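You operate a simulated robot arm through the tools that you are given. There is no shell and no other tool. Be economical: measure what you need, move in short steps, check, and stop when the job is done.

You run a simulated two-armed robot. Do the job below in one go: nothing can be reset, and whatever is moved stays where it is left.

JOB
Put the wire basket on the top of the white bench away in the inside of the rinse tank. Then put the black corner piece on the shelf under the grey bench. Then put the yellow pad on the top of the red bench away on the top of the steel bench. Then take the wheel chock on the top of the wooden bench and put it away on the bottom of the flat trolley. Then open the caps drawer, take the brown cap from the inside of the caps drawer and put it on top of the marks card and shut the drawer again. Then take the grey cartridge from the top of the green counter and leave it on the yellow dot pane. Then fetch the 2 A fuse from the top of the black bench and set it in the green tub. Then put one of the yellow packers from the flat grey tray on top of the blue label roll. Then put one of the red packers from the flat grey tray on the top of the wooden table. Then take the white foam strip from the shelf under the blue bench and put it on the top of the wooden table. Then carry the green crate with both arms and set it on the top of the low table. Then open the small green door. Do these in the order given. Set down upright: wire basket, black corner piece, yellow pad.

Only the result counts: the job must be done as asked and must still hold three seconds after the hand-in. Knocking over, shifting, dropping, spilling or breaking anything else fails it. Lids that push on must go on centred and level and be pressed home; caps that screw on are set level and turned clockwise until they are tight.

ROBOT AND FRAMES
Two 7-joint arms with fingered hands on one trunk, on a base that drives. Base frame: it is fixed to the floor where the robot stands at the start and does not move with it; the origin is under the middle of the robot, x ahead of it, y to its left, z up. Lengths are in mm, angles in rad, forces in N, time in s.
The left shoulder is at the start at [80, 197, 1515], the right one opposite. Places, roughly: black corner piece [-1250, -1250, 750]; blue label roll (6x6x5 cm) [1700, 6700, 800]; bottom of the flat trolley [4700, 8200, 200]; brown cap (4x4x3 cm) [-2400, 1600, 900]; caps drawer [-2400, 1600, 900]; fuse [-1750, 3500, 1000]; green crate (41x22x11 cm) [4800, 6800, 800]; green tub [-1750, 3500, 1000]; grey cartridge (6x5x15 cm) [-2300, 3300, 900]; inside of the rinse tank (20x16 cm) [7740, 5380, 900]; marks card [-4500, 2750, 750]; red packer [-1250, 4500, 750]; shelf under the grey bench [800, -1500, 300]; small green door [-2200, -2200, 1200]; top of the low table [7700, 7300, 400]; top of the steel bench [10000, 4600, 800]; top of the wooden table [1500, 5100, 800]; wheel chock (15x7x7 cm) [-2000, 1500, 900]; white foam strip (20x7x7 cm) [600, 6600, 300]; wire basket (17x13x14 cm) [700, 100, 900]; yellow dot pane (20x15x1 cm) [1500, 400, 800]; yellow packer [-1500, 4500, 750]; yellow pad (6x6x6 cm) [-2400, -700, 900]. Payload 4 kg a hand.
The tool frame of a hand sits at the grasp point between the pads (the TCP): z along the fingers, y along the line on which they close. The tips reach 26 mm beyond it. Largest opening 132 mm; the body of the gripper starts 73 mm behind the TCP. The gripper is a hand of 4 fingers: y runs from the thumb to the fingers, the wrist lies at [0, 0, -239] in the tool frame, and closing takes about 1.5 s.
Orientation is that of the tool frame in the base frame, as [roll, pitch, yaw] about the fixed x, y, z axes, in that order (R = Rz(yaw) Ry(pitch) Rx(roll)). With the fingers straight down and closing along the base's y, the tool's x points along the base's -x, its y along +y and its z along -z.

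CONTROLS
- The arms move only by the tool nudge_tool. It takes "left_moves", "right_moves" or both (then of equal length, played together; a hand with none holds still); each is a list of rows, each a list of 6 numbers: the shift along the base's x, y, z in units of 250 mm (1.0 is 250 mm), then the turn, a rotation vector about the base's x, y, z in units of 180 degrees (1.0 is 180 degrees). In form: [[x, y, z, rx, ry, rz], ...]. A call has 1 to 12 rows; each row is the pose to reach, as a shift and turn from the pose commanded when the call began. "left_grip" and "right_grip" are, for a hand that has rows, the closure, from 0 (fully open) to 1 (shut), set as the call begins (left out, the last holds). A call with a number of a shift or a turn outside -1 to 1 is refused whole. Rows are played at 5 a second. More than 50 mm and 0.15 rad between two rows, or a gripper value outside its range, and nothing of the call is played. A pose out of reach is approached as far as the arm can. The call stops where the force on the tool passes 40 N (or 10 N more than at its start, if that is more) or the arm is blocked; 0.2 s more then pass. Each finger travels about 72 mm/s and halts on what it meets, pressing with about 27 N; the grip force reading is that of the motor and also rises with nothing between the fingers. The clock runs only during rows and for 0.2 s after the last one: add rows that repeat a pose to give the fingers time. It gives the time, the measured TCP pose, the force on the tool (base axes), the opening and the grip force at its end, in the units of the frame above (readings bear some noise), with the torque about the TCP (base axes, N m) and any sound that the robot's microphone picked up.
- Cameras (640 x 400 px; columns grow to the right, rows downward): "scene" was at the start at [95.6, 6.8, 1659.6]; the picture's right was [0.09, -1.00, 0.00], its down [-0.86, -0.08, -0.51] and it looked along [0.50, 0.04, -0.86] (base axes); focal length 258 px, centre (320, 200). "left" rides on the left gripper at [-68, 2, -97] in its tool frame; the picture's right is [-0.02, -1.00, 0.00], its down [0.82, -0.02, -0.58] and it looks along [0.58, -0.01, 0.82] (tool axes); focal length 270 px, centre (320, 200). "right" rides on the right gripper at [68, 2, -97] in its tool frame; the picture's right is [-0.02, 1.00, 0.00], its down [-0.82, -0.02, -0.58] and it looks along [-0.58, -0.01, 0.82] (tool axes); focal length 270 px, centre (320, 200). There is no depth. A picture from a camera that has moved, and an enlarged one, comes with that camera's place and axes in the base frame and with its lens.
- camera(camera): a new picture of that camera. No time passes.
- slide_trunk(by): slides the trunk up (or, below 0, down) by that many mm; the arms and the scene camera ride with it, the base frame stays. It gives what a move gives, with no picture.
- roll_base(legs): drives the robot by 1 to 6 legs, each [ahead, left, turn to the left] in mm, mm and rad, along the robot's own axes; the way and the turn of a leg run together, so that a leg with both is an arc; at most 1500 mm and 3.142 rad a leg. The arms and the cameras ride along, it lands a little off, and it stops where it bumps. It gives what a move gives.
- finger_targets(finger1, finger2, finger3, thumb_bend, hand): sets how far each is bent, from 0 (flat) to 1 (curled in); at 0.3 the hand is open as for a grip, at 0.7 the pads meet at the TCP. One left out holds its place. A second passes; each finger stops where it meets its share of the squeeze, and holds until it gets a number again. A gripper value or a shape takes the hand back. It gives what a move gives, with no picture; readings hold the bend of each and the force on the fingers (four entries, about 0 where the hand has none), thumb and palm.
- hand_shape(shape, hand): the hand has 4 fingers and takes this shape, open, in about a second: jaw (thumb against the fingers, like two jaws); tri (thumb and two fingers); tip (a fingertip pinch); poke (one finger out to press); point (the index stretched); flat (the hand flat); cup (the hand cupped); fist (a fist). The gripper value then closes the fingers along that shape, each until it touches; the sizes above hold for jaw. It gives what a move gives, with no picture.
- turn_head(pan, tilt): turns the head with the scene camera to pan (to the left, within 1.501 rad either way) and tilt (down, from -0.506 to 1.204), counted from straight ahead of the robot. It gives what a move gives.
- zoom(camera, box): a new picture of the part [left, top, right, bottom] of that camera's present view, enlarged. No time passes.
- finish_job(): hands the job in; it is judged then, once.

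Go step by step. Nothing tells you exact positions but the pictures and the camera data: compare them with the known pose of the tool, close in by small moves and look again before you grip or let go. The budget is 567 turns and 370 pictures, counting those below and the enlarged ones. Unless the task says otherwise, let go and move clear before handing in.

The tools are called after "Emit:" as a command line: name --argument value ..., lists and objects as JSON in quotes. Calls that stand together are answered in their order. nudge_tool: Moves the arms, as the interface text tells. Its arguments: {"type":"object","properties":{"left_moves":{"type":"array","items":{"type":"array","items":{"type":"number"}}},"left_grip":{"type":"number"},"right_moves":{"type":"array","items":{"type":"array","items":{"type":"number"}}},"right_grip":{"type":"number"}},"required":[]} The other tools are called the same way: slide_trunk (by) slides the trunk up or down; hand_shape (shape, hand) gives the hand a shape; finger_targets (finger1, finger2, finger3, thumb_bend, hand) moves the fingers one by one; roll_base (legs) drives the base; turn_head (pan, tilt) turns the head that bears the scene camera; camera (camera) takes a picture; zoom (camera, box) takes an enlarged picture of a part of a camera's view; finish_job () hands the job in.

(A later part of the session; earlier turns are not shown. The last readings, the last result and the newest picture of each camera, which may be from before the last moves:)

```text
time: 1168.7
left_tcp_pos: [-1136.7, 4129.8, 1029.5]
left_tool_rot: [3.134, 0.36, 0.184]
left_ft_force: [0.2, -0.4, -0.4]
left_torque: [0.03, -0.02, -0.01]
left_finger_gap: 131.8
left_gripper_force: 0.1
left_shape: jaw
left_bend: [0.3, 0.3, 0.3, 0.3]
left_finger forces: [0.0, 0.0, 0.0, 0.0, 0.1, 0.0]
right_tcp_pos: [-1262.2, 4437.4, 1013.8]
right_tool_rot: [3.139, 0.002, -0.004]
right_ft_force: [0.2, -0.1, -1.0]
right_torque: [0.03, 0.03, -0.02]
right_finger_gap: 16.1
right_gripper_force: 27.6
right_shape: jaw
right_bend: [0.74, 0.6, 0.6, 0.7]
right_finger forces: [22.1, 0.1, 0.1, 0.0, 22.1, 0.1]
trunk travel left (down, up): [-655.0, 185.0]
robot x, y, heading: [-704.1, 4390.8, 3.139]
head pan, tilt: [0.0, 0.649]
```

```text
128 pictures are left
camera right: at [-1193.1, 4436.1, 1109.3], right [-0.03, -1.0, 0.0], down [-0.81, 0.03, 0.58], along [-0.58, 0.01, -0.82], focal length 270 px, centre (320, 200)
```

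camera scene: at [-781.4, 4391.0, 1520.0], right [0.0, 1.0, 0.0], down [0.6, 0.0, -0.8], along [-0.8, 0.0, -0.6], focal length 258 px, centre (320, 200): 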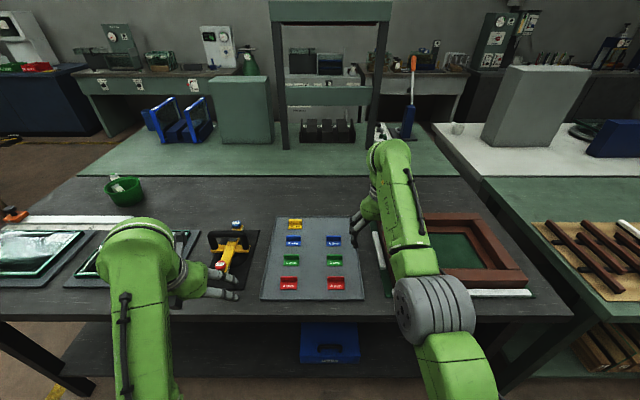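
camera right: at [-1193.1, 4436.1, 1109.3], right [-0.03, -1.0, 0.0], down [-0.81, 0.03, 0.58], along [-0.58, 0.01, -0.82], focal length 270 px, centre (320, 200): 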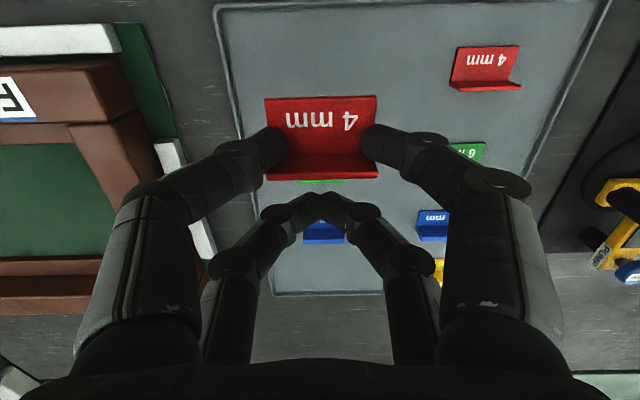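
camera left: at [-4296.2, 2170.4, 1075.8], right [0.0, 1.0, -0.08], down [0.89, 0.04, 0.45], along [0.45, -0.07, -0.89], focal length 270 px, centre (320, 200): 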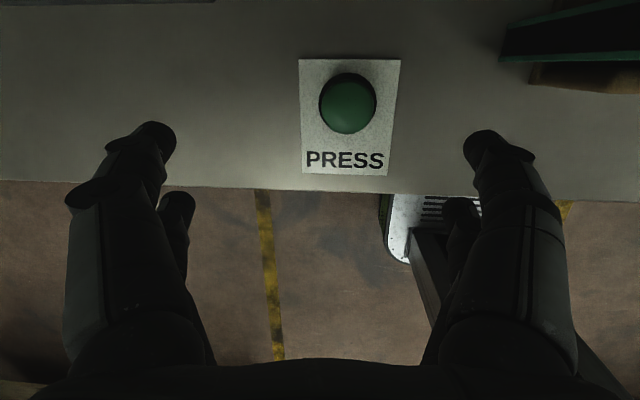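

I carry the red packer back round to the wooden table.

Emit:
roll_base --legs '[[-80, 0, 0], [0, 1000, 0], [0, 950, 0], [-1450, 0, 0], [-1450, 0, 0], [-280, 0, 0]]'

Emit:
roll_base --legs '[[0, -1350, 0], [0, -1250, 0]]'

Emit:
camera --camera "scene"

```text
time: 1194.2
left_tcp_pos: [2133.9, 2264.8, 1030.8]
left_tool_rot: [3.132, 0.355, 0.184]
left_ft_force: [-0.1, 0.1, -0.1]
left_torque: [0.01, -0.03, 0.0]
left_finger_gap: 131.9
left_gripper_force: 0.1
left_shape: jaw
left_bend: [0.3, 0.3, 0.3, 0.3]
left_finger forces: [0.0, 0.1, 0.0, 0.1, 0.0, 0.1]
right_tcp_pos: [2009.6, 2570.4, 1012.4]
right_tool_rot: [3.138, 0.001, -0.004]
right_ft_force: [-1.2, -0.2, 0.3]
right_torque: [-0.05, 0.0, -0.02]
right_finger_gap: 16.0
right_gripper_force: 27.6
right_shape: jaw
right_bend: [0.74, 0.6, 0.6, 0.7]
right_finger forces: [22.0, 0.0, 0.0, 0.0, 22.4, 0.0]
trunk travel left (down, up): [-655.0, 185.0]
robot x, y, heading: [2572.2, 2525.6, 3.14]
head pan, tilt: [0.0, 0.649]
```

```text
time: 1206.8
left_tcp_pos: [2156.3, 4858.7, 1028.9]
left_tool_rot: [3.135, 0.358, 0.17]
left_ft_force: [0.4, 0.2, 0.0]
left_torque: [0.01, 0.01, -0.03]
left_finger_gap: 132.1
left_gripper_force: 0.1
left_shape: jaw
left_bend: [0.3, 0.3, 0.3, 0.3]
left_finger forces: [0.0, 0.0, 0.0, 0.0, 0.1, 0.0]
right_tcp_pos: [2034.6, 5165.1, 1011.9]
right_tool_rot: [3.139, 0.003, -0.015]
right_ft_force: [-1.0, -1.0, -1.3]
right_torque: [0.01, -0.01, -0.01]
right_finger_gap: 16.3
right_gripper_force: 27.1
right_shape: jaw
right_bend: [0.74, 0.6, 0.6, 0.7]
right_finger forces: [22.1, 0.0, 0.1, 0.0, 22.4, 0.1]
trunk travel left (down, up): [-655.0, 185.0]
robot x, y, heading: [2598.1, 5116.6, 3.13]
head pan, tilt: [0.0, 0.649]
```

```text
127 pictures are left
camera scene: at [2477.0, 5115.2, 1520.0], right [0.01, 1.0, 0.0], down [0.6, -0.01, -0.8], along [-0.8, 0.01, -0.6], focal length 258 px, centre (320, 200)
```

scene: 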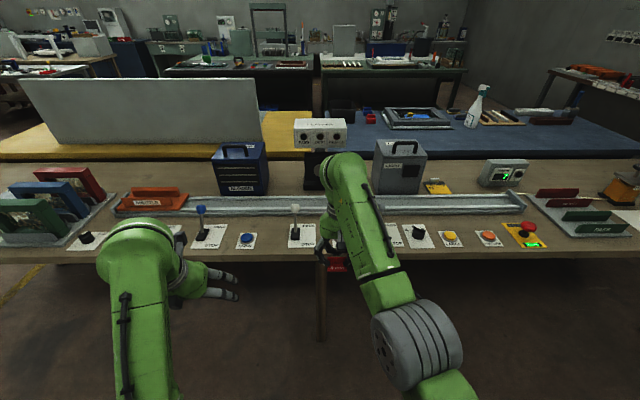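

Emit:
zoom --camera "scene" --box '[180, 130, 480, 290]'

```text
2.13 times, centred on (330, 210) of scene
camera zoom: at [2477.0, 5115.2, 1520.0], right [0.01, 1.0, 0.0], down [0.6, -0.01, -0.8], along [-0.8, 0.01, -0.6], focal length 551 px, centre (299, 179)
```

zoom: 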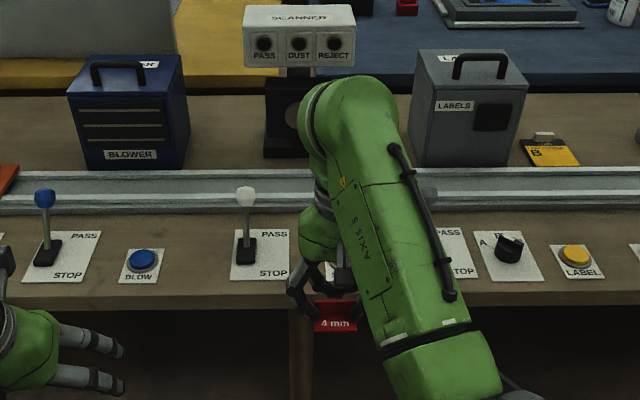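

The gap between the BLOW and PASS/STOP cards near [1760, 4931] is free. I move there.

Emit:
roll_base --legs '[[0, 330, 0.01], [290, 0, 0]]'

Emit:
camera --camera "right"

Emit:
camera --camera "scene"

```text
time: 1210.5
left_tcp_pos: [1878.1, 4520.0, 1030.5]
left_tool_rot: [3.134, 0.359, 0.176]
left_ft_force: [0.4, -0.5, -0.8]
left_torque: [0.02, -0.02, -0.03]
left_finger_gap: 132.3
left_gripper_force: 0.1
left_shape: jaw
left_bend: [0.3, 0.3, 0.3, 0.3]
left_finger forces: [0.1, 0.0, 0.0, 0.0, 0.0, 0.0]
right_tcp_pos: [1755.2, 4828.2, 1014.6]
right_tool_rot: [3.138, 0.006, -0.011]
right_ft_force: [-0.2, 0.0, 0.7]
right_torque: [-0.03, 0.02, -0.02]
right_finger_gap: 16.1
right_gripper_force: 26.9
right_shape: jaw
right_bend: [0.74, 0.6, 0.6, 0.7]
right_finger forces: [22.1, 0.0, 0.0, 0.0, 22.3, 0.0]
trunk travel left (down, up): [-655.0, 185.0]
robot x, y, heading: [2314.2, 4778.3, 3.133]
head pan, tilt: [0.0, 0.649]
```

```text
125 pictures are left
camera right: at [1823.4, 4826.9, 1109.9], right [-0.04, -1.0, 0.0], down [-0.81, 0.03, 0.58], along [-0.58, 0.02, -0.81], focal length 270 px, centre (320, 200)
```

right: 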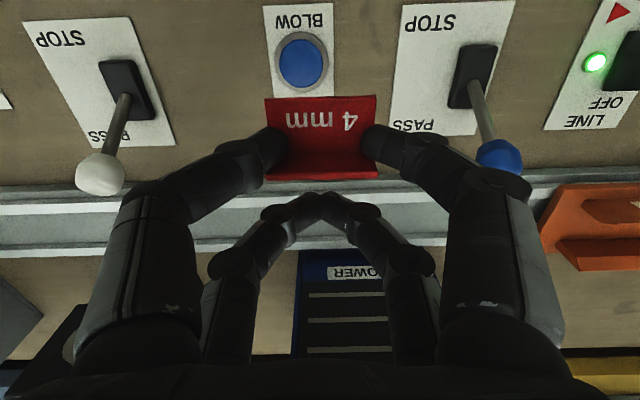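

```text
124 pictures are left
camera scene: at [2197.5, 4779.6, 1520.3], right [0.01, 1.0, 0.0], down [0.6, -0.01, -0.8], along [-0.8, 0.01, -0.6], focal length 258 px, centre (320, 200)
```

scene: 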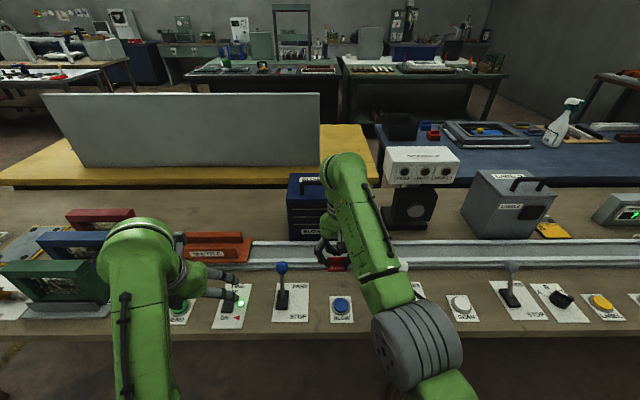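

Emit:
nudge_tool --right_moves '[[-0.03, 0.15, 0, 0, 0, 0], [-0.06, 0.3, 0, 0, 0, 0], [-0.1, 0.44, 0, 0, 0, 0.003], [-0.1, 0.44, -0.15, 0, 0, 0.003], [-0.1, 0.44, -0.33, 0, 0, 0.003], [-0.1, 0.44, -0.5, 0, 0, 0.003], [-0.1, 0.44, -0.6, 0, 0, 0.003]]'

Emit:
camera --camera "right"

```text
time: 1212.1
left_tcp_pos: [1875.9, 4520.9, 1030.4]
left_tool_rot: [3.135, 0.36, 0.176]
left_ft_force: [-0.4, -0.2, -0.1]
left_torque: [-0.02, -0.04, 0.04]
left_finger_gap: 132.1
left_gripper_force: 0.0
left_shape: jaw
left_bend: [0.3, 0.3, 0.3, 0.3]
left_finger forces: [0.0, 0.0, 0.0, 0.1, 0.1, 0.0]
right_tcp_pos: [1726.0, 4940.3, 862.2]
right_tool_rot: [3.138, 0.004, -0.001]
right_ft_force: [-0.1, 0.3, 0.2]
right_torque: [0.02, 0.01, 0.02]
right_finger_gap: 16.1
right_gripper_force: 27.2
right_shape: jaw
right_bend: [0.74, 0.6, 0.6, 0.7]
right_finger forces: [22.0, 0.0, 0.0, 0.0, 22.2, 0.0]
trunk travel left (down, up): [-655.0, 185.0]
robot x, y, heading: [2311.2, 4778.1, 3.132]
head pan, tilt: [0.0, 0.649]
```

```text
123 pictures are left
camera right: at [1795.4, 4940.1, 959.0], right [-0.03, -1.0, 0.0], down [-0.81, 0.02, 0.58], along [-0.58, 0.01, -0.81], focal length 270 px, centre (320, 200)
```

right: 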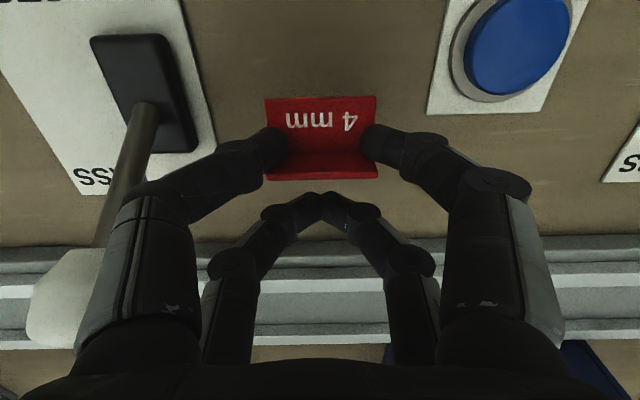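

Emit:
nudge_tool --right_moves '[[0, -0.016, -0.05, 0, 0, 0], [0, -0.016, -0.1, 0, 0, 0], [0, -0.016, -0.12, 0, 0, 0]]'

Emit:
nudge_tool --right_moves '[[0, 0, -0.012, 0, 0, 0], [0, 0, -0.024, 0, 0, 0]]'

```text
time: 1212.9
left_tcp_pos: [1876.1, 4519.7, 1031.1]
left_tool_rot: [3.135, 0.36, 0.176]
left_ft_force: [0.1, 0.1, -0.4]
left_torque: [0.0, 0.02, 0.01]
left_finger_gap: 132.2
left_gripper_force: 0.1
left_shape: jaw
left_bend: [0.3, 0.3, 0.3, 0.3]
left_finger forces: [0.0, 0.1, 0.1, 0.0, 0.1, 0.1]
right_tcp_pos: [1727.1, 4934.4, 833.4]
right_tool_rot: [3.136, 0.004, -0.001]
right_ft_force: [-0.5, 0.1, -0.5]
right_torque: [0.0, -0.03, -0.01]
right_finger_gap: 16.0
right_gripper_force: 27.2
right_shape: jaw
right_bend: [0.74, 0.6, 0.6, 0.7]
right_finger forces: [21.8, 0.0, 0.0, 0.0, 22.3, 0.1]
trunk travel left (down, up): [-655.0, 185.0]
robot x, y, heading: [2317.0, 4776.4, 3.131]
head pan, tilt: [0.0, 0.649]
```

```text
time: 1213.5
left_tcp_pos: [1877.8, 4519.6, 1031.2]
left_tool_rot: [3.134, 0.362, 0.175]
left_ft_force: [-0.2, -0.4, -0.3]
left_torque: [-0.02, 0.04, 0.0]
left_finger_gap: 132.1
left_gripper_force: 0.2
left_shape: jaw
left_bend: [0.3, 0.3, 0.3, 0.3]
left_finger forces: [0.1, 0.0, 0.1, 0.0, 0.0, 0.0]
right_tcp_pos: [1727.0, 4935.1, 830.1]
right_tool_rot: [3.139, 0.009, 0.0]
right_ft_force: [0.0, -0.4, 12.0]
right_torque: [0.02, -0.3, -0.03]
right_finger_gap: 16.2
right_gripper_force: 26.9
right_shape: jaw
right_bend: [0.74, 0.6, 0.6, 0.7]
right_finger forces: [23.1, 0.0, 0.0, 0.0, 24.6, 0.0]
trunk travel left (down, up): [-655.0, 185.0]
robot x, y, heading: [2309.5, 4778.7, 3.132]
head pan, tilt: [0.0, 0.649]
```

Contact. I open narrowly and rise.

Emit:
nudge_tool --right_moves '[[0, 0, 0.012, 0, 0, 0], [0, 0, 0.012, 0, 0, 0], [0, 0, 0.012, 0, 0, 0], [0, 0, 0.012, 0, 0, 0], [0, 0, 0.1, 0, 0, 0], [0, 0, 0.28, 0, 0, 0], [0, 0, 0.46, 0, 0, 0], [0, 0, 0.64, 0, 0, 0], [0, 0, 0.76, 0, 0, 0]]' --right_grip 0.45

Emit:
camera --camera "right"

```text
time: 1215.5
left_tcp_pos: [1876.6, 4521.0, 1030.0]
left_tool_rot: [3.135, 0.36, 0.176]
left_ft_force: [0.0, -0.3, -0.7]
left_torque: [0.01, -0.02, -0.03]
left_finger_gap: 131.9
left_gripper_force: 0.1
left_shape: jaw
left_bend: [0.3, 0.3, 0.3, 0.3]
left_finger forces: [0.0, 0.0, 0.0, 0.0, 0.0, 0.1]
right_tcp_pos: [1725.3, 4931.7, 1020.2]
right_tool_rot: [3.138, 0.002, 0.001]
right_ft_force: [0.1, -0.2, -0.8]
right_torque: [0.02, -0.01, -0.01]
right_finger_gap: 72.0
right_gripper_force: 0.0
right_shape: jaw
right_bend: [0.72, 0.72, 0.72, 0.7]
right_finger forces: [0.1, 0.0, 0.0, 0.0, 0.1, 0.0]
trunk travel left (down, up): [-655.0, 185.0]
robot x, y, heading: [2312.8, 4773.7, 3.133]
head pan, tilt: [0.0, 0.649]
```

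```text
122 pictures are left
camera right: at [1795.4, 4932.3, 1115.3], right [-0.03, -1.0, 0.0], down [-0.81, 0.02, 0.58], along [-0.58, 0.01, -0.81], focal length 270 px, centre (320, 200)
```

right: 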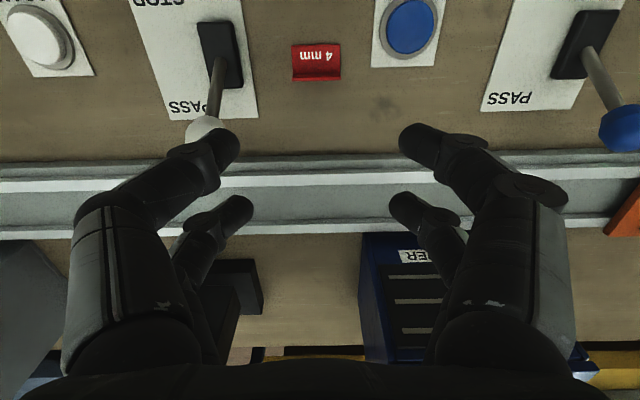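

The red packer lies on the wooden table. Next the white foam strip under the blue bench, reached from its -x side.

Emit:
roll_base --legs '[[-250, 0, 0], [0, 1200, 0], [0, 1130, 0], [1450, 0, 0], [1450, 0, 0]]'

Emit:
roll_base --legs '[[250, 0, 0], [0, 0, 3.14], [0, 1450, 0], [0, 1300, 0]]'

Emit:
turn_head --pan 0.5 --tilt 0.5

Emit:
camera --camera "scene"

```text
time: 1241.8
left_tcp_pos: [-798.7, 2260.9, 1031.2]
left_tool_rot: [3.133, 0.36, 0.188]
left_ft_force: [-0.2, -0.1, -0.1]
left_torque: [0.01, 0.02, 0.0]
left_finger_gap: 132.1
left_gripper_force: 0.1
left_shape: jaw
left_bend: [0.3, 0.3, 0.3, 0.3]
left_finger forces: [0.0, 0.0, 0.0, 0.0, 0.0, 0.1]
right_tcp_pos: [-954.3, 2670.3, 1018.8]
right_tool_rot: [3.138, 0.004, 0.013]
right_ft_force: [-0.2, -0.9, -0.9]
right_torque: [-0.02, -0.02, 0.0]
right_finger_gap: 72.2
right_gripper_force: 0.0
right_shape: jaw
right_bend: [0.72, 0.72, 0.72, 0.7]
right_finger forces: [0.1, 0.0, 0.0, 0.1, 0.1, 0.0]
trunk travel left (down, up): [-655.0, 185.0]
robot x, y, heading: [-362.1, 2522.4, -3.136]
head pan, tilt: [0.0, 0.649]
```

```text
time: 1263.8
left_tcp_pos: [-147.4, 5466.8, 1030.3]
left_tool_rot: [3.132, 0.361, -2.996]
left_ft_force: [-1.3, -0.2, -1.0]
left_torque: [0.01, -0.02, -0.03]
left_finger_gap: 132.1
left_gripper_force: 0.0
left_shape: jaw
left_bend: [0.3, 0.3, 0.3, 0.3]
left_finger forces: [0.0, 0.0, 0.1, 0.0, 0.1, 0.1]
right_tcp_pos: [-9.4, 5050.1, 1018.5]
right_tool_rot: [3.136, 0.003, 3.112]
right_ft_force: [-0.6, 0.2, 0.5]
right_torque: [0.0, 0.01, 0.02]
right_finger_gap: 72.3
right_gripper_force: 0.1
right_shape: jaw
right_bend: [0.72, 0.72, 0.72, 0.7]
right_finger forces: [0.1, 0.0, 0.0, 0.1, 0.0, 0.0]
trunk travel left (down, up): [-655.0, 185.0]
robot x, y, heading: [-590.9, 5222.2, -0.042]
head pan, tilt: [0.0, 0.649]
```

```text
time: 1264.7
left_tcp_pos: [-147.1, 5467.5, 1029.5]
left_tool_rot: [3.135, 0.359, -2.994]
left_ft_force: [-0.5, 0.3, -0.4]
left_torque: [-0.03, -0.02, 0.01]
left_finger_gap: 132.0
left_gripper_force: 0.0
left_shape: jaw
left_bend: [0.3, 0.3, 0.3, 0.3]
left_finger forces: [0.0, 0.1, 0.0, 0.0, 0.1, 0.0]
right_tcp_pos: [-9.4, 5050.1, 1019.0]
right_tool_rot: [3.137, 0.002, 3.112]
right_ft_force: [0.0, 0.7, -0.3]
right_torque: [-0.01, -0.04, -0.06]
right_finger_gap: 72.0
right_gripper_force: 0.0
right_shape: jaw
right_bend: [0.72, 0.72, 0.72, 0.7]
right_finger forces: [0.0, 0.0, 0.1, 0.0, 0.0, 0.1]
trunk travel left (down, up): [-655.0, 185.0]
robot x, y, heading: [-592.8, 5220.9, -0.039]
head pan, tilt: [0.499, 0.499]
```

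```text
121 pictures are left
camera scene: at [-481.5, 5262.3, 1533.4], right [0.44, -0.9, 0.0], down [-0.43, -0.21, -0.88], along [0.79, 0.39, -0.48], focal length 258 px, centre (320, 200)
```

scene: 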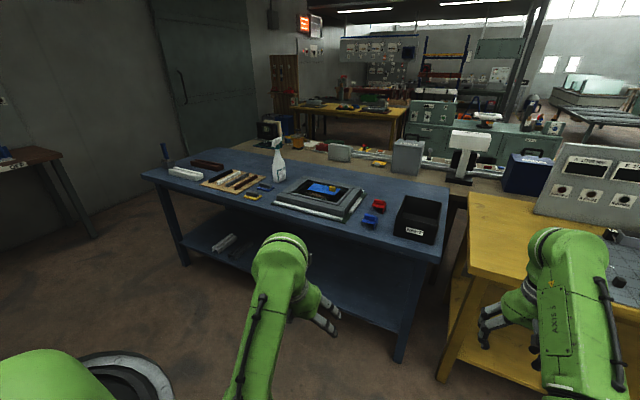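

Emit:
roll_base --legs '[[0, 1300, 0.04]]'

Emit:
turn_head --pan 0 --tilt 0.6

Emit:
camera --camera "scene"

```text
time: 1271.2
left_tcp_pos: [-151.3, 6791.5, 1030.1]
left_tool_rot: [3.134, 0.36, -2.935]
left_ft_force: [0.5, 0.2, 1.0]
left_torque: [0.03, 0.02, 0.03]
left_finger_gap: 132.0
left_gripper_force: 0.0
left_shape: jaw
left_bend: [0.3, 0.3, 0.3, 0.3]
left_finger forces: [0.0, 0.0, 0.0, 0.0, 0.0, 0.1]
right_tcp_pos: [12.3, 6383.8, 1018.3]
right_tool_rot: [3.137, 0.002, -3.113]
right_ft_force: [-0.1, -0.1, -0.1]
right_torque: [0.01, 0.01, 0.0]
right_finger_gap: 72.0
right_gripper_force: 0.0
right_shape: jaw
right_bend: [0.72, 0.72, 0.72, 0.7]
right_finger forces: [0.0, 0.0, 0.1, 0.0, 0.0, 0.1]
trunk travel left (down, up): [-655.0, 185.0]
robot x, y, heading: [-579.0, 6520.6, 0.022]
head pan, tilt: [0.499, 0.499]
```

```text
time: 1272.2
left_tcp_pos: [-151.0, 6793.0, 1030.2]
left_tool_rot: [3.136, 0.357, -2.933]
left_ft_force: [-0.2, 0.1, 0.7]
left_torque: [0.0, 0.02, 0.01]
left_finger_gap: 132.0
left_gripper_force: 0.1
left_shape: jaw
left_bend: [0.3, 0.3, 0.3, 0.3]
left_finger forces: [0.0, 0.0, 0.0, 0.0, 0.1, 0.1]
right_tcp_pos: [11.2, 6384.9, 1019.2]
right_tool_rot: [3.137, 0.004, -3.111]
right_ft_force: [-0.2, -0.3, -0.3]
right_torque: [0.01, 0.0, 0.02]
right_finger_gap: 72.1
right_gripper_force: 0.0
right_shape: jaw
right_bend: [0.72, 0.72, 0.72, 0.7]
right_finger forces: [0.0, 0.0, 0.1, 0.0, 0.1, 0.1]
trunk travel left (down, up): [-655.0, 185.0]
robot x, y, heading: [-580.6, 6520.4, 0.023]
head pan, tilt: [0.0, 0.6]
```

```text
120 pictures are left
camera scene: at [-463.5, 6524.5, 1524.3], right [0.02, -1.0, 0.0], down [-0.56, -0.01, -0.83], along [0.82, 0.02, -0.56], focal length 258 px, centre (320, 200)
```

scene: 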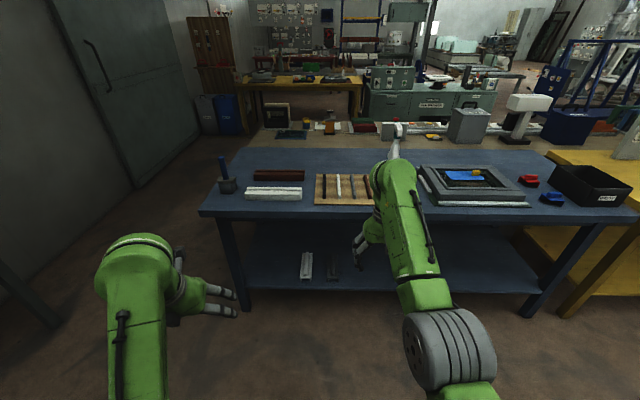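

The foam strip lies along x on the shelf at about x 520–720, y 6635. I shift left 130, lower the trunk fully and look.

Emit:
roll_base --legs '[[0, 130, -0.022]]'

Emit:
slide_trunk --by -400

Emit:
slide_trunk --by -200

Emit:
roll_base --legs '[[330, 0, 0]]'

Emit:
turn_head --pan 0 --tilt 0.4

Emit:
camera --camera "scene"

Emit:
camera --camera "right"

```text
time: 1273.4
left_tcp_pos: [-147.1, 6912.1, 1030.8]
left_tool_rot: [3.131, 0.36, -2.957]
left_ft_force: [0.0, 0.2, 0.3]
left_torque: [0.02, -0.04, -0.02]
left_finger_gap: 132.2
left_gripper_force: 0.1
left_shape: jaw
left_bend: [0.3, 0.3, 0.3, 0.3]
left_finger forces: [0.0, 0.1, 0.0, 0.0, 0.0, 0.0]
right_tcp_pos: [7.1, 6500.7, 1019.1]
right_tool_rot: [3.137, 0.004, -3.131]
right_ft_force: [-0.3, -0.3, 0.1]
right_torque: [-0.02, 0.01, 0.0]
right_finger_gap: 72.0
right_gripper_force: 0.1
right_shape: jaw
right_bend: [0.72, 0.72, 0.72, 0.7]
right_finger forces: [0.0, 0.0, 0.1, 0.0, 0.0, 0.1]
trunk travel left (down, up): [-655.0, 185.0]
robot x, y, heading: [-582.5, 6650.9, 0.003]
head pan, tilt: [0.0, 0.6]
```

```text
time: 1277.3
left_tcp_pos: [-140.0, 6914.1, 625.1]
left_tool_rot: [3.133, 0.349, -2.957]
left_ft_force: [0.0, -0.4, -0.6]
left_torque: [0.01, 0.03, -0.02]
left_finger_gap: 132.1
left_gripper_force: 0.0
left_shape: jaw
left_bend: [0.3, 0.3, 0.3, 0.3]
left_finger forces: [0.1, 0.0, 0.0, 0.0, 0.0, 0.1]
right_tcp_pos: [12.0, 6502.4, 611.5]
right_tool_rot: [3.138, -0.009, -3.132]
right_ft_force: [-0.2, 0.2, -0.6]
right_torque: [0.0, 0.01, 0.01]
right_finger_gap: 72.1
right_gripper_force: 0.1
right_shape: jaw
right_bend: [0.72, 0.72, 0.72, 0.7]
right_finger forces: [0.1, 0.0, 0.0, 0.0, 0.0, 0.1]
trunk travel left (down, up): [-255.0, 585.0]
robot x, y, heading: [-576.5, 6652.6, -0.002]
head pan, tilt: [0.0, 0.6]
```

```text
time: 1279.4
left_tcp_pos: [-141.9, 6912.6, 423.6]
left_tool_rot: [3.13, 0.344, -2.955]
left_ft_force: [0.5, 1.0, 0.1]
left_torque: [0.02, 0.0, 0.03]
left_finger_gap: 132.0
left_gripper_force: 0.0
left_shape: jaw
left_bend: [0.3, 0.3, 0.3, 0.3]
left_finger forces: [0.0, 0.0, 0.1, 0.1, 0.0, 0.0]
right_tcp_pos: [11.8, 6503.3, 407.3]
right_tool_rot: [3.137, -0.014, -3.134]
right_ft_force: [0.0, 0.2, -0.5]
right_torque: [-0.02, 0.0, -0.01]
right_finger_gap: 72.1
right_gripper_force: 0.1
right_shape: jaw
right_bend: [0.72, 0.72, 0.72, 0.7]
right_finger forces: [0.1, 0.0, 0.0, 0.1, 0.0, 0.0]
trunk travel left (down, up): [-55.0, 785.0]
robot x, y, heading: [-585.0, 6653.6, 0.0]
head pan, tilt: [0.0, 0.6]
```

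```text
time: 1281.6
left_tcp_pos: [186.7, 6915.7, 424.2]
left_tool_rot: [3.131, 0.348, -2.953]
left_ft_force: [-0.3, 0.5, -0.6]
left_torque: [-0.02, -0.02, 0.02]
left_finger_gap: 131.9
left_gripper_force: 0.0
left_shape: jaw
left_bend: [0.3, 0.3, 0.3, 0.3]
left_finger forces: [0.1, 0.0, 0.0, 0.1, 0.0, 0.1]
right_tcp_pos: [341.6, 6506.0, 408.3]
right_tool_rot: [3.139, -0.015, -3.129]
right_ft_force: [-0.8, 0.3, -0.8]
right_torque: [0.0, 0.0, -0.01]
right_finger_gap: 72.3
right_gripper_force: 0.1
right_shape: jaw
right_bend: [0.72, 0.72, 0.72, 0.7]
right_finger forces: [0.0, 0.0, 0.0, 0.1, 0.0, 0.1]
trunk travel left (down, up): [-55.0, 785.0]
robot x, y, heading: [-254.1, 6653.2, 0.001]
head pan, tilt: [0.0, 0.6]
```

```text
time: 1282.3
left_tcp_pos: [187.7, 6918.2, 425.0]
left_tool_rot: [3.131, 0.351, -2.952]
left_ft_force: [0.5, 0.4, -0.2]
left_torque: [0.03, 0.03, 0.0]
left_finger_gap: 132.1
left_gripper_force: 0.0
left_shape: jaw
left_bend: [0.3, 0.3, 0.3, 0.3]
left_finger forces: [0.0, 0.0, 0.0, 0.0, 0.0, 0.0]
right_tcp_pos: [342.1, 6505.2, 409.0]
right_tool_rot: [3.138, -0.013, -3.129]
right_ft_force: [0.8, -0.5, 0.5]
right_torque: [-0.02, 0.01, 0.03]
right_finger_gap: 72.2
right_gripper_force: 0.1
right_shape: jaw
right_bend: [0.72, 0.72, 0.72, 0.7]
right_finger forces: [0.0, 0.1, 0.0, 0.0, 0.0, 0.1]
trunk travel left (down, up): [-55.0, 785.0]
robot x, y, heading: [-251.6, 6656.4, 0.002]
head pan, tilt: [0.0, 0.4]
```

```text
119 pictures are left
camera scene: at [-118.2, 6654.5, 940.5], right [0.0, -1.0, 0.0], down [-0.4, 0.0, -0.91], along [0.91, 0.0, -0.4], focal length 258 px, centre (320, 200)
```

scene: 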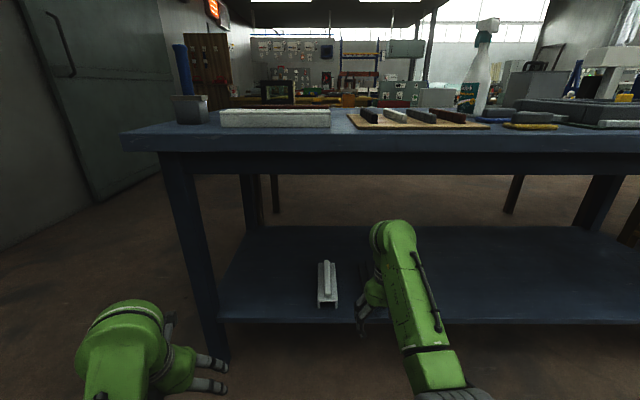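

```text
118 pictures are left
camera right: at [274.6, 6506.9, 506.6], right [0.01, 1.0, 0.0], down [0.82, -0.01, 0.57], along [0.57, 0.0, -0.82], focal length 270 px, centre (320, 200)
```

right: 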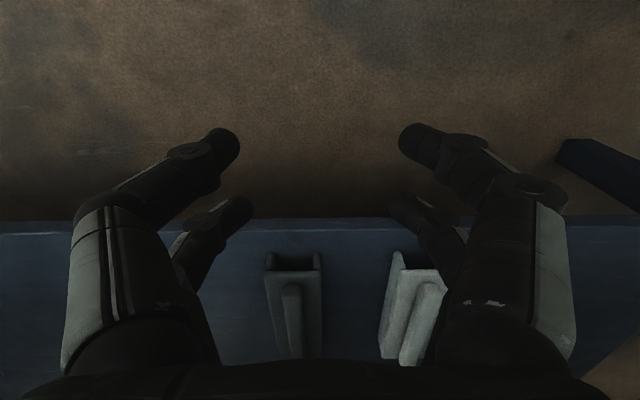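

Emit:
zoom --camera "scene" --box '[270, 240, 390, 330]'

```text
4.44 times, centred on (330, 285) of scene
camera zoom: at [-118.2, 6654.5, 940.5], right [0.0, -1.0, 0.0], down [-0.4, 0.0, -0.91], along [0.91, 0.0, -0.4], focal length 1148 px, centre (276, -178)
```

zoom: 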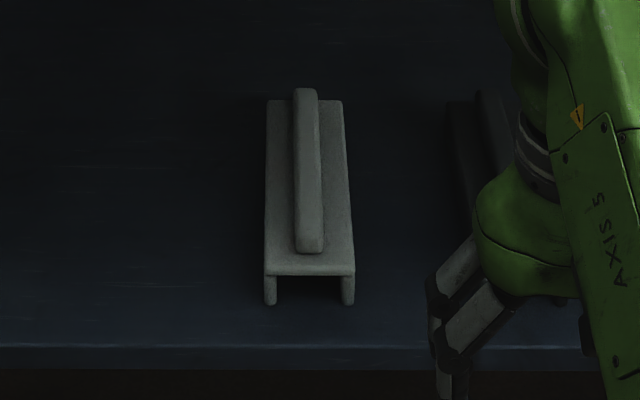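

The strip is a small bridge with a rib along its top; I'll pinch the rib. I drive ahead 230, narrow the opening, and bring the hand above it.

Emit:
roll_base --legs '[[230, 0, 0]]'

Emit:
nudge_tool --right_moves '[[0.05, 0.15, 0.04, 0, -0.003, 0], [0.1, 0.3, 0.06, 0, -0.005, 0], [0.16, 0.44, 0.06, 0, -0.005, 0], [0.2, 0.492, 0.06, 0, -0.005, 0], [0.2, 0.492, 0.06, 0, -0.005, 0]]' --right_grip 0.62

Emit:
camera --camera "right"

Emit:
camera --camera "scene"

```text
time: 1284.1
left_tcp_pos: [413.1, 6922.7, 426.8]
left_tool_rot: [3.131, 0.35, -2.944]
left_ft_force: [-0.7, 0.1, 0.3]
left_torque: [-0.01, -0.06, -0.02]
left_finger_gap: 132.3
left_gripper_force: 0.0
left_shape: jaw
left_bend: [0.3, 0.3, 0.3, 0.3]
left_finger forces: [0.1, 0.1, 0.0, 0.0, 0.1, 0.0]
right_tcp_pos: [571.9, 6513.0, 410.0]
right_tool_rot: [3.137, -0.012, -3.118]
right_ft_force: [-0.5, 0.5, 0.2]
right_torque: [0.0, 0.01, -0.01]
right_finger_gap: 72.0
right_gripper_force: 0.0
right_shape: jaw
right_bend: [0.72, 0.72, 0.72, 0.7]
right_finger forces: [0.0, 0.1, 0.1, 0.0, 0.0, 0.1]
trunk travel left (down, up): [-55.0, 785.0]
robot x, y, heading: [-24.1, 6650.6, 0.013]
head pan, tilt: [0.0, 0.4]
```

```text
time: 1285.3
left_tcp_pos: [413.6, 6923.5, 426.4]
left_tool_rot: [3.131, 0.352, -2.941]
left_ft_force: [0.0, 0.6, 0.3]
left_torque: [0.03, -0.02, 0.02]
left_finger_gap: 132.0
left_gripper_force: 0.1
left_shape: jaw
left_bend: [0.3, 0.3, 0.3, 0.3]
left_finger forces: [0.0, 0.0, 0.0, 0.0, 0.0, 0.0]
right_tcp_pos: [621.1, 6638.2, 423.2]
right_tool_rot: [3.14, 0.003, -3.118]
right_ft_force: [0.0, 0.2, 0.0]
right_torque: [-0.01, -0.02, -0.01]
right_finger_gap: 50.6
right_gripper_force: 0.2
right_shape: jaw
right_bend: [0.73, 0.73, 0.73, 0.7]
right_finger forces: [0.0, 0.1, 0.0, 0.0, 0.0, 0.1]
trunk travel left (down, up): [-55.0, 785.0]
robot x, y, heading: [-22.8, 6653.6, 0.012]
head pan, tilt: [0.0, 0.4]
```

```text
116 pictures are left
camera right: at [552.9, 6639.3, 519.9], right [0.0, 1.0, 0.0], down [0.81, 0.0, 0.58], along [0.58, 0.0, -0.81], focal length 270 px, centre (320, 200)
```

right: 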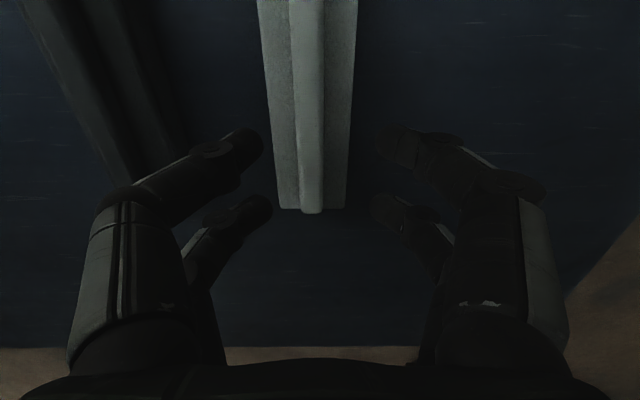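

```text
115 pictures are left
camera scene: at [109.9, 6658.2, 940.5], right [0.01, -1.0, 0.0], down [-0.4, -0.01, -0.92], along [0.91, 0.01, -0.4], focal length 258 px, centre (320, 200)
```

scene: 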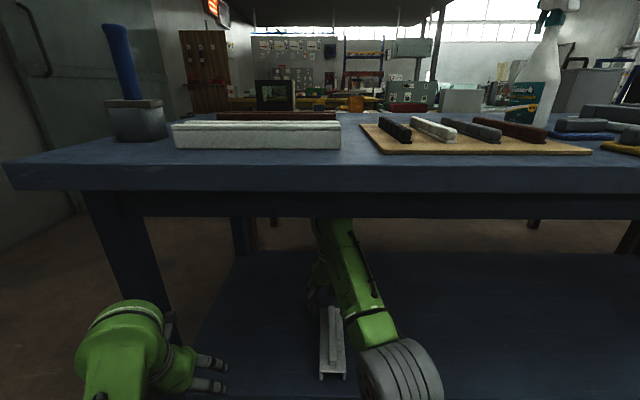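

Emit:
nudge_tool --right_moves '[[0, -0.032, -0.1, 0, 0, -0.0075], [0, -0.032, -0.2, 0, 0, -0.0075], [0, -0.032, -0.28, 0, 0, -0.0075]]'

Emit:
camera --camera "right"

```text
time: 1286.1
left_tcp_pos: [414.0, 6924.1, 425.8]
left_tool_rot: [3.131, 0.352, -2.94]
left_ft_force: [-0.2, -0.2, 0.0]
left_torque: [0.01, 0.02, -0.01]
left_finger_gap: 132.0
left_gripper_force: 0.0
left_shape: jaw
left_bend: [0.3, 0.3, 0.3, 0.3]
left_finger forces: [0.0, 0.0, 0.0, 0.0, 0.0, 0.1]
right_tcp_pos: [620.3, 6629.0, 353.3]
right_tool_rot: [3.14, 0.004, 3.14]
right_ft_force: [0.0, -0.5, -0.4]
right_torque: [0.01, -0.01, 0.0]
right_finger_gap: 50.5
right_gripper_force: 0.1
right_shape: jaw
right_bend: [0.73, 0.73, 0.73, 0.7]
right_finger forces: [0.1, 0.1, 0.0, 0.1, 0.0, 0.0]
trunk travel left (down, up): [-55.0, 785.0]
robot x, y, heading: [-23.6, 6652.8, 0.012]
head pan, tilt: [0.0, 0.4]
```

```text
114 pictures are left
camera right: at [551.6, 6631.3, 449.9], right [0.03, 1.0, 0.0], down [0.81, -0.02, 0.58], along [0.58, -0.01, -0.81], focal length 270 px, centre (320, 200)
```

right: 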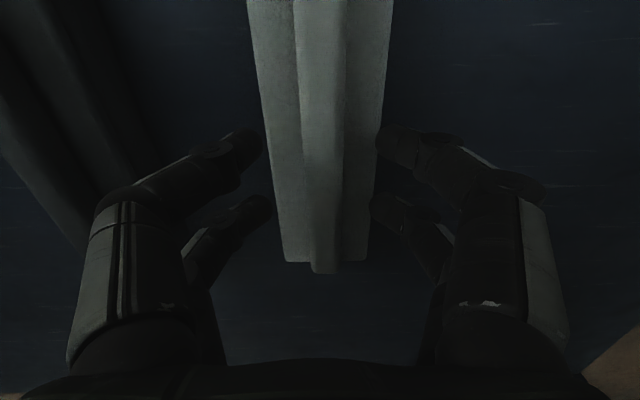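

Deck ≈ z 296. I lower 27 mm so the pads flank the rib, and close.

Emit:
nudge_tool --right_moves '[[0, 0, -0.06, 0, 0, 0], [0, 0, -0.1, 0, 0, 0]]'

Emit:
nudge_tool --right_moves '[[0, 0, 0, 0, 0, 0], [0, 0, 0, 0, 0, 0], [0, 0, 0, 0, 0, 0], [0, 0, 0, 0, 0, 0], [0, 0, 0, 0, 0, 0]]' --right_grip 1

Emit:
camera --camera "right"

```text
time: 1286.7
left_tcp_pos: [413.1, 6923.5, 427.1]
left_tool_rot: [3.134, 0.354, -2.941]
left_ft_force: [-0.6, 1.1, -0.4]
left_torque: [0.03, -0.01, 0.02]
left_finger_gap: 132.0
left_gripper_force: 0.0
left_shape: jaw
left_bend: [0.3, 0.3, 0.3, 0.3]
left_finger forces: [0.1, 0.0, 0.1, 0.1, 0.0, 0.1]
right_tcp_pos: [619.3, 6630.0, 328.4]
right_tool_rot: [3.14, 0.004, 3.142]
right_ft_force: [0.4, 0.1, 0.2]
right_torque: [-0.01, 0.0, -0.04]
right_finger_gap: 50.6
right_gripper_force: 0.0
right_shape: jaw
right_bend: [0.73, 0.73, 0.73, 0.7]
right_finger forces: [0.1, 0.0, 0.0, 0.1, 0.1, 0.0]
trunk travel left (down, up): [-55.0, 785.0]
robot x, y, heading: [-25.3, 6655.6, 0.015]
head pan, tilt: [0.0, 0.4]
```

```text
time: 1287.9
left_tcp_pos: [413.1, 6923.1, 426.8]
left_tool_rot: [3.133, 0.353, -2.941]
left_ft_force: [1.6, -0.5, 0.0]
left_torque: [-0.01, 0.02, 0.02]
left_finger_gap: 131.7
left_gripper_force: 0.1
left_shape: jaw
left_bend: [0.3, 0.3, 0.3, 0.3]
left_finger forces: [0.0, 0.0, 0.0, 0.0, 0.0, 0.0]
right_tcp_pos: [618.3, 6629.9, 328.5]
right_tool_rot: [3.141, 0.004, 3.14]
right_ft_force: [-0.4, -0.3, 0.4]
right_torque: [0.02, 0.02, 0.01]
right_finger_gap: 16.1
right_gripper_force: 27.1
right_shape: jaw
right_bend: [0.72, 0.72, 0.72, 0.7]
right_finger forces: [24.2, 24.3, 24.2, 0.0, 24.4, 0.1]
trunk travel left (down, up): [-55.0, 785.0]
robot x, y, heading: [-20.7, 6657.1, 0.018]
head pan, tilt: [0.0, 0.4]
```

```text
113 pictures are left
camera right: at [549.7, 6632.3, 425.1], right [0.03, 1.0, 0.0], down [0.81, -0.02, 0.58], along [0.58, -0.01, -0.81], focal length 270 px, centre (320, 200)
```

right: 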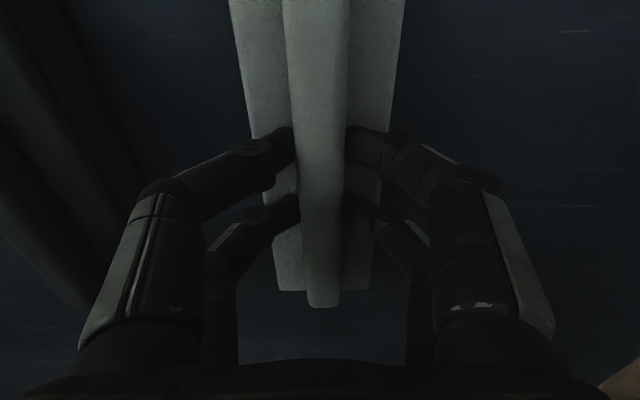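

Firm grip on the rib. I lift 80 mm and back out, then raise the trunk.

Emit:
nudge_tool --right_moves '[[0, 0, 0.08, 0, 0, 0], [0, 0, 0.2, 0, 0, 0], [0, 0, 0.32, 0, 0, 0]]'

Emit:
roll_base --legs '[[-560, 0, 0]]'

Emit:
slide_trunk --by 400

Emit:
slide_trunk --by 230

Emit:
camera --camera "right"

```text
time: 1288.7
left_tcp_pos: [412.5, 6924.3, 427.5]
left_tool_rot: [3.134, 0.353, -2.941]
left_ft_force: [0.8, 0.0, -0.2]
left_torque: [-0.03, 0.0, -0.04]
left_finger_gap: 132.1
left_gripper_force: 0.0
left_shape: jaw
left_bend: [0.3, 0.3, 0.3, 0.3]
left_finger forces: [0.0, 0.0, 0.0, 0.0, 0.0, 0.0]
right_tcp_pos: [621.7, 6627.7, 407.8]
right_tool_rot: [3.14, 0.001, 3.141]
right_ft_force: [0.2, -0.5, 0.1]
right_torque: [-0.02, -0.02, 0.0]
right_finger_gap: 16.2
right_gripper_force: 26.9
right_shape: jaw
right_bend: [0.72, 0.72, 0.72, 0.7]
right_finger forces: [24.2, 24.2, 24.1, 0.0, 24.3, 0.0]
trunk travel left (down, up): [-55.0, 785.0]
robot x, y, heading: [-23.7, 6656.0, 0.014]
head pan, tilt: [0.0, 0.4]
```

```text
time: 1291.8
left_tcp_pos: [-136.7, 6917.2, 426.2]
left_tool_rot: [3.134, 0.352, -2.941]
left_ft_force: [-0.6, -0.8, 0.5]
left_torque: [-0.01, 0.01, 0.01]
left_finger_gap: 132.1
left_gripper_force: 0.1
left_shape: jaw
left_bend: [0.3, 0.3, 0.3, 0.3]
left_finger forces: [0.1, 0.0, 0.0, 0.1, 0.1, 0.1]
right_tcp_pos: [71.5, 6621.9, 407.7]
right_tool_rot: [3.141, 0.003, 3.14]
right_ft_force: [-0.9, 0.3, 0.2]
right_torque: [0.02, 0.03, 0.01]
right_finger_gap: 16.1
right_gripper_force: 27.1
right_shape: jaw
right_bend: [0.72, 0.72, 0.72, 0.7]
right_finger forces: [24.2, 24.3, 24.1, 0.0, 24.4, 0.1]
trunk travel left (down, up): [-55.0, 785.0]
robot x, y, heading: [-570.1, 6645.7, 0.016]
head pan, tilt: [0.0, 0.4]
```

```text
time: 1295.7
left_tcp_pos: [-134.6, 6918.8, 829.7]
left_tool_rot: [3.135, 0.36, -2.942]
left_ft_force: [0.1, -0.2, -0.5]
left_torque: [0.01, 0.04, 0.0]
left_finger_gap: 132.0
left_gripper_force: 0.0
left_shape: jaw
left_bend: [0.3, 0.3, 0.3, 0.3]
left_finger forces: [0.1, 0.0, 0.0, 0.1, 0.0, 0.1]
right_tcp_pos: [73.9, 6621.5, 812.9]
right_tool_rot: [3.137, 0.011, 3.139]
right_ft_force: [-0.3, -0.1, -0.5]
right_torque: [0.02, 0.01, -0.01]
right_finger_gap: 16.1
right_gripper_force: 27.0
right_shape: jaw
right_bend: [0.72, 0.72, 0.72, 0.7]
right_finger forces: [24.3, 24.3, 24.1, 0.0, 24.5, 0.0]
trunk travel left (down, up): [-455.0, 385.0]
robot x, y, heading: [-573.5, 6646.1, 0.018]
head pan, tilt: [0.0, 0.4]
```

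```text
time: 1298.1
left_tcp_pos: [-140.6, 6916.0, 1063.4]
left_tool_rot: [3.135, 0.367, -2.941]
left_ft_force: [-0.6, -0.4, -0.3]
left_torque: [0.02, 0.01, 0.0]
left_finger_gap: 132.2
left_gripper_force: 0.1
left_shape: jaw
left_bend: [0.3, 0.3, 0.3, 0.3]
left_finger forces: [0.0, 0.1, 0.0, 0.1, 0.0, 0.1]
right_tcp_pos: [66.5, 6620.3, 1047.7]
right_tool_rot: [3.139, 0.02, 3.138]
right_ft_force: [0.3, 0.3, -0.1]
right_torque: [-0.02, -0.02, -0.01]
right_finger_gap: 15.9
right_gripper_force: 27.7
right_shape: jaw
right_bend: [0.72, 0.72, 0.72, 0.7]
right_finger forces: [24.2, 24.3, 24.1, 0.0, 24.5, 0.0]
trunk travel left (down, up): [-685.0, 155.0]
robot x, y, heading: [-578.3, 6650.5, 0.013]
head pan, tilt: [0.0, 0.4]
```

```text
112 pictures are left
camera right: at [-1.9, 6622.8, 1142.0], right [0.03, 1.0, 0.0], down [0.81, -0.02, 0.59], along [0.59, -0.01, -0.81], focal length 270 px, centre (320, 200)
```

right: 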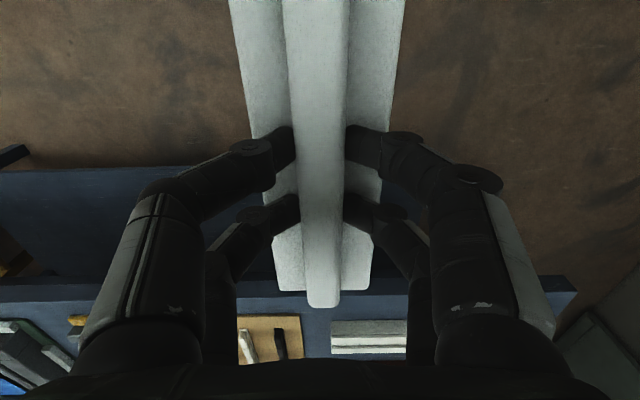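

The strip hangs level. The front of the wooden table is crowded, so I'll look at its free -y end from the main aisle.

Emit:
roll_base --legs '[[0, -1400, 0], [0, -1400, 0], [0, -1350, 0], [1200, 0, 0], [1000, 0, 0]]'

Emit:
turn_head --pan 1.2 --tilt 0.55

Emit:
camera --camera "scene"

```text
time: 1328.5
left_tcp_pos: [2131.8, 2625.4, 1064.2]
left_tool_rot: [3.132, 0.367, -3.037]
left_ft_force: [-0.1, 0.1, 0.0]
left_torque: [0.02, 0.04, -0.03]
left_finger_gap: 132.0
left_gripper_force: 0.1
left_shape: jaw
left_bend: [0.3, 0.3, 0.3, 0.3]
left_finger forces: [0.0, 0.1, 0.0, 0.0, 0.0, 0.0]
right_tcp_pos: [2312.0, 2310.5, 1046.9]
right_tool_rot: [3.139, 0.02, 3.046]
right_ft_force: [0.2, 0.4, -0.5]
right_torque: [-0.03, -0.02, -0.03]
right_finger_gap: 16.2
right_gripper_force: 26.9
right_shape: jaw
right_bend: [0.72, 0.72, 0.72, 0.7]
right_finger forces: [24.3, 24.3, 24.1, 0.0, 24.5, 0.0]
trunk travel left (down, up): [-685.0, 155.0]
robot x, y, heading: [1677.6, 2399.6, -0.087]
head pan, tilt: [0.0, 0.4]
```

```text
time: 1329.9
left_tcp_pos: [2132.8, 2625.0, 1064.2]
left_tool_rot: [3.135, 0.37, -3.037]
left_ft_force: [-0.3, 0.5, 0.2]
left_torque: [0.0, 0.01, 0.01]
left_finger_gap: 132.1
left_gripper_force: 0.1
left_shape: jaw
left_bend: [0.3, 0.3, 0.3, 0.3]
left_finger forces: [0.0, 0.0, 0.0, 0.0, 0.0, 0.1]
right_tcp_pos: [2312.7, 2310.9, 1046.5]
right_tool_rot: [3.137, 0.018, 3.045]
right_ft_force: [0.6, 0.6, -0.5]
right_torque: [0.01, 0.01, 0.02]
right_finger_gap: 16.3
right_gripper_force: 26.6
right_shape: jaw
right_bend: [0.72, 0.72, 0.72, 0.7]
right_finger forces: [24.3, 24.2, 24.1, 0.0, 24.5, 0.0]
trunk travel left (down, up): [-685.0, 155.0]
robot x, y, heading: [1677.5, 2398.4, -0.078]
head pan, tilt: [1.201, 0.55]
```

```text
111 pictures are left
camera scene: at [1744.4, 2477.9, 1558.8], right [0.9, -0.44, 0.0], down [-0.23, -0.47, -0.85], along [0.37, 0.77, -0.52], focal length 258 px, centre (320, 200)
```

scene: 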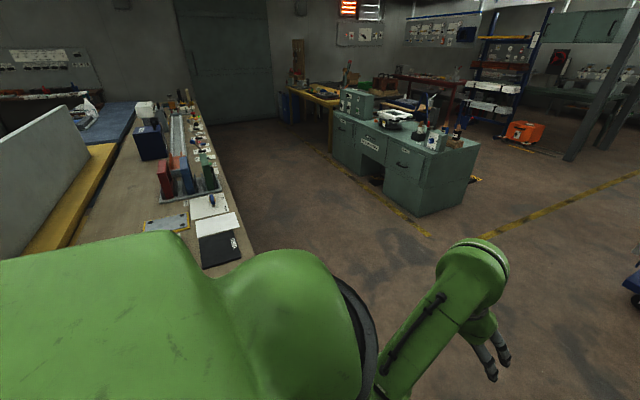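

Emit:
roll_base --legs '[[-60, 0, 0], [0, 0, 1.65]]'

Emit:
turn_head --pan 0 --tilt 0.6

Emit:
camera --camera "scene"

```text
time: 1334.8
left_tcp_pos: [1354.0, 2840.2, 1063.8]
left_tool_rot: [3.132, 0.369, -1.385]
left_ft_force: [-0.3, 0.0, 0.1]
left_torque: [0.0, 0.02, 0.03]
left_finger_gap: 131.9
left_gripper_force: 0.1
left_shape: jaw
left_bend: [0.3, 0.3, 0.3, 0.3]
left_finger forces: [0.0, 0.1, 0.0, 0.0, 0.0, 0.1]
right_tcp_pos: [1653.1, 3043.2, 1046.2]
right_tool_rot: [3.139, 0.019, -1.586]
right_ft_force: [-0.3, -0.4, 0.0]
right_torque: [0.02, 0.01, 0.03]
right_finger_gap: 16.4
right_gripper_force: 26.5
right_shape: jaw
right_bend: [0.72, 0.72, 0.72, 0.7]
right_finger forces: [24.2, 24.3, 24.1, 0.0, 24.5, 0.1]
trunk travel left (down, up): [-685.0, 155.0]
robot x, y, heading: [1615.4, 2403.6, 1.576]
head pan, tilt: [1.201, 0.55]
```

```text
time: 1336.2
left_tcp_pos: [1354.2, 2839.5, 1063.3]
left_tool_rot: [3.136, 0.369, -1.386]
left_ft_force: [-1.1, 0.2, -0.4]
left_torque: [0.0, 0.04, -0.01]
left_finger_gap: 131.9
left_gripper_force: 0.0
left_shape: jaw
left_bend: [0.3, 0.3, 0.3, 0.3]
left_finger forces: [0.0, 0.0, 0.0, 0.1, 0.1, 0.1]
right_tcp_pos: [1652.0, 3042.8, 1047.6]
right_tool_rot: [3.139, 0.02, -1.587]
right_ft_force: [0.0, -0.4, -0.5]
right_torque: [0.01, 0.01, -0.01]
right_finger_gap: 16.4
right_gripper_force: 27.3
right_shape: jaw
right_bend: [0.72, 0.72, 0.72, 0.7]
right_finger forces: [24.3, 24.4, 24.1, 0.0, 24.4, 0.0]
trunk travel left (down, up): [-685.0, 155.0]
robot x, y, heading: [1612.1, 2401.5, 1.574]
head pan, tilt: [0.0, 0.6]
```

```text
110 pictures are left
camera scene: at [1614.9, 2523.0, 1554.3], right [1.0, 0.0, 0.0], down [0.0, -0.57, -0.82], along [0.0, 0.82, -0.57], focal length 258 px, centre (320, 200)
```

scene: 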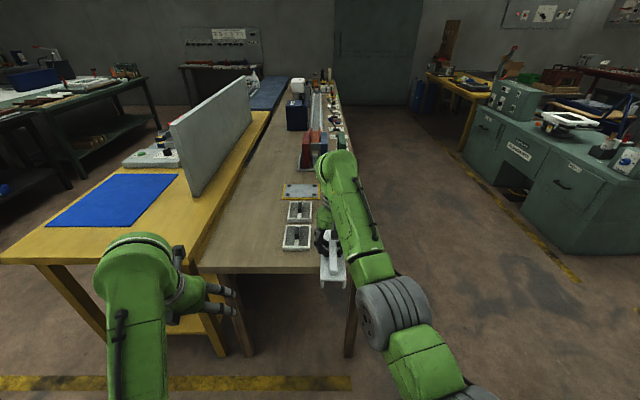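

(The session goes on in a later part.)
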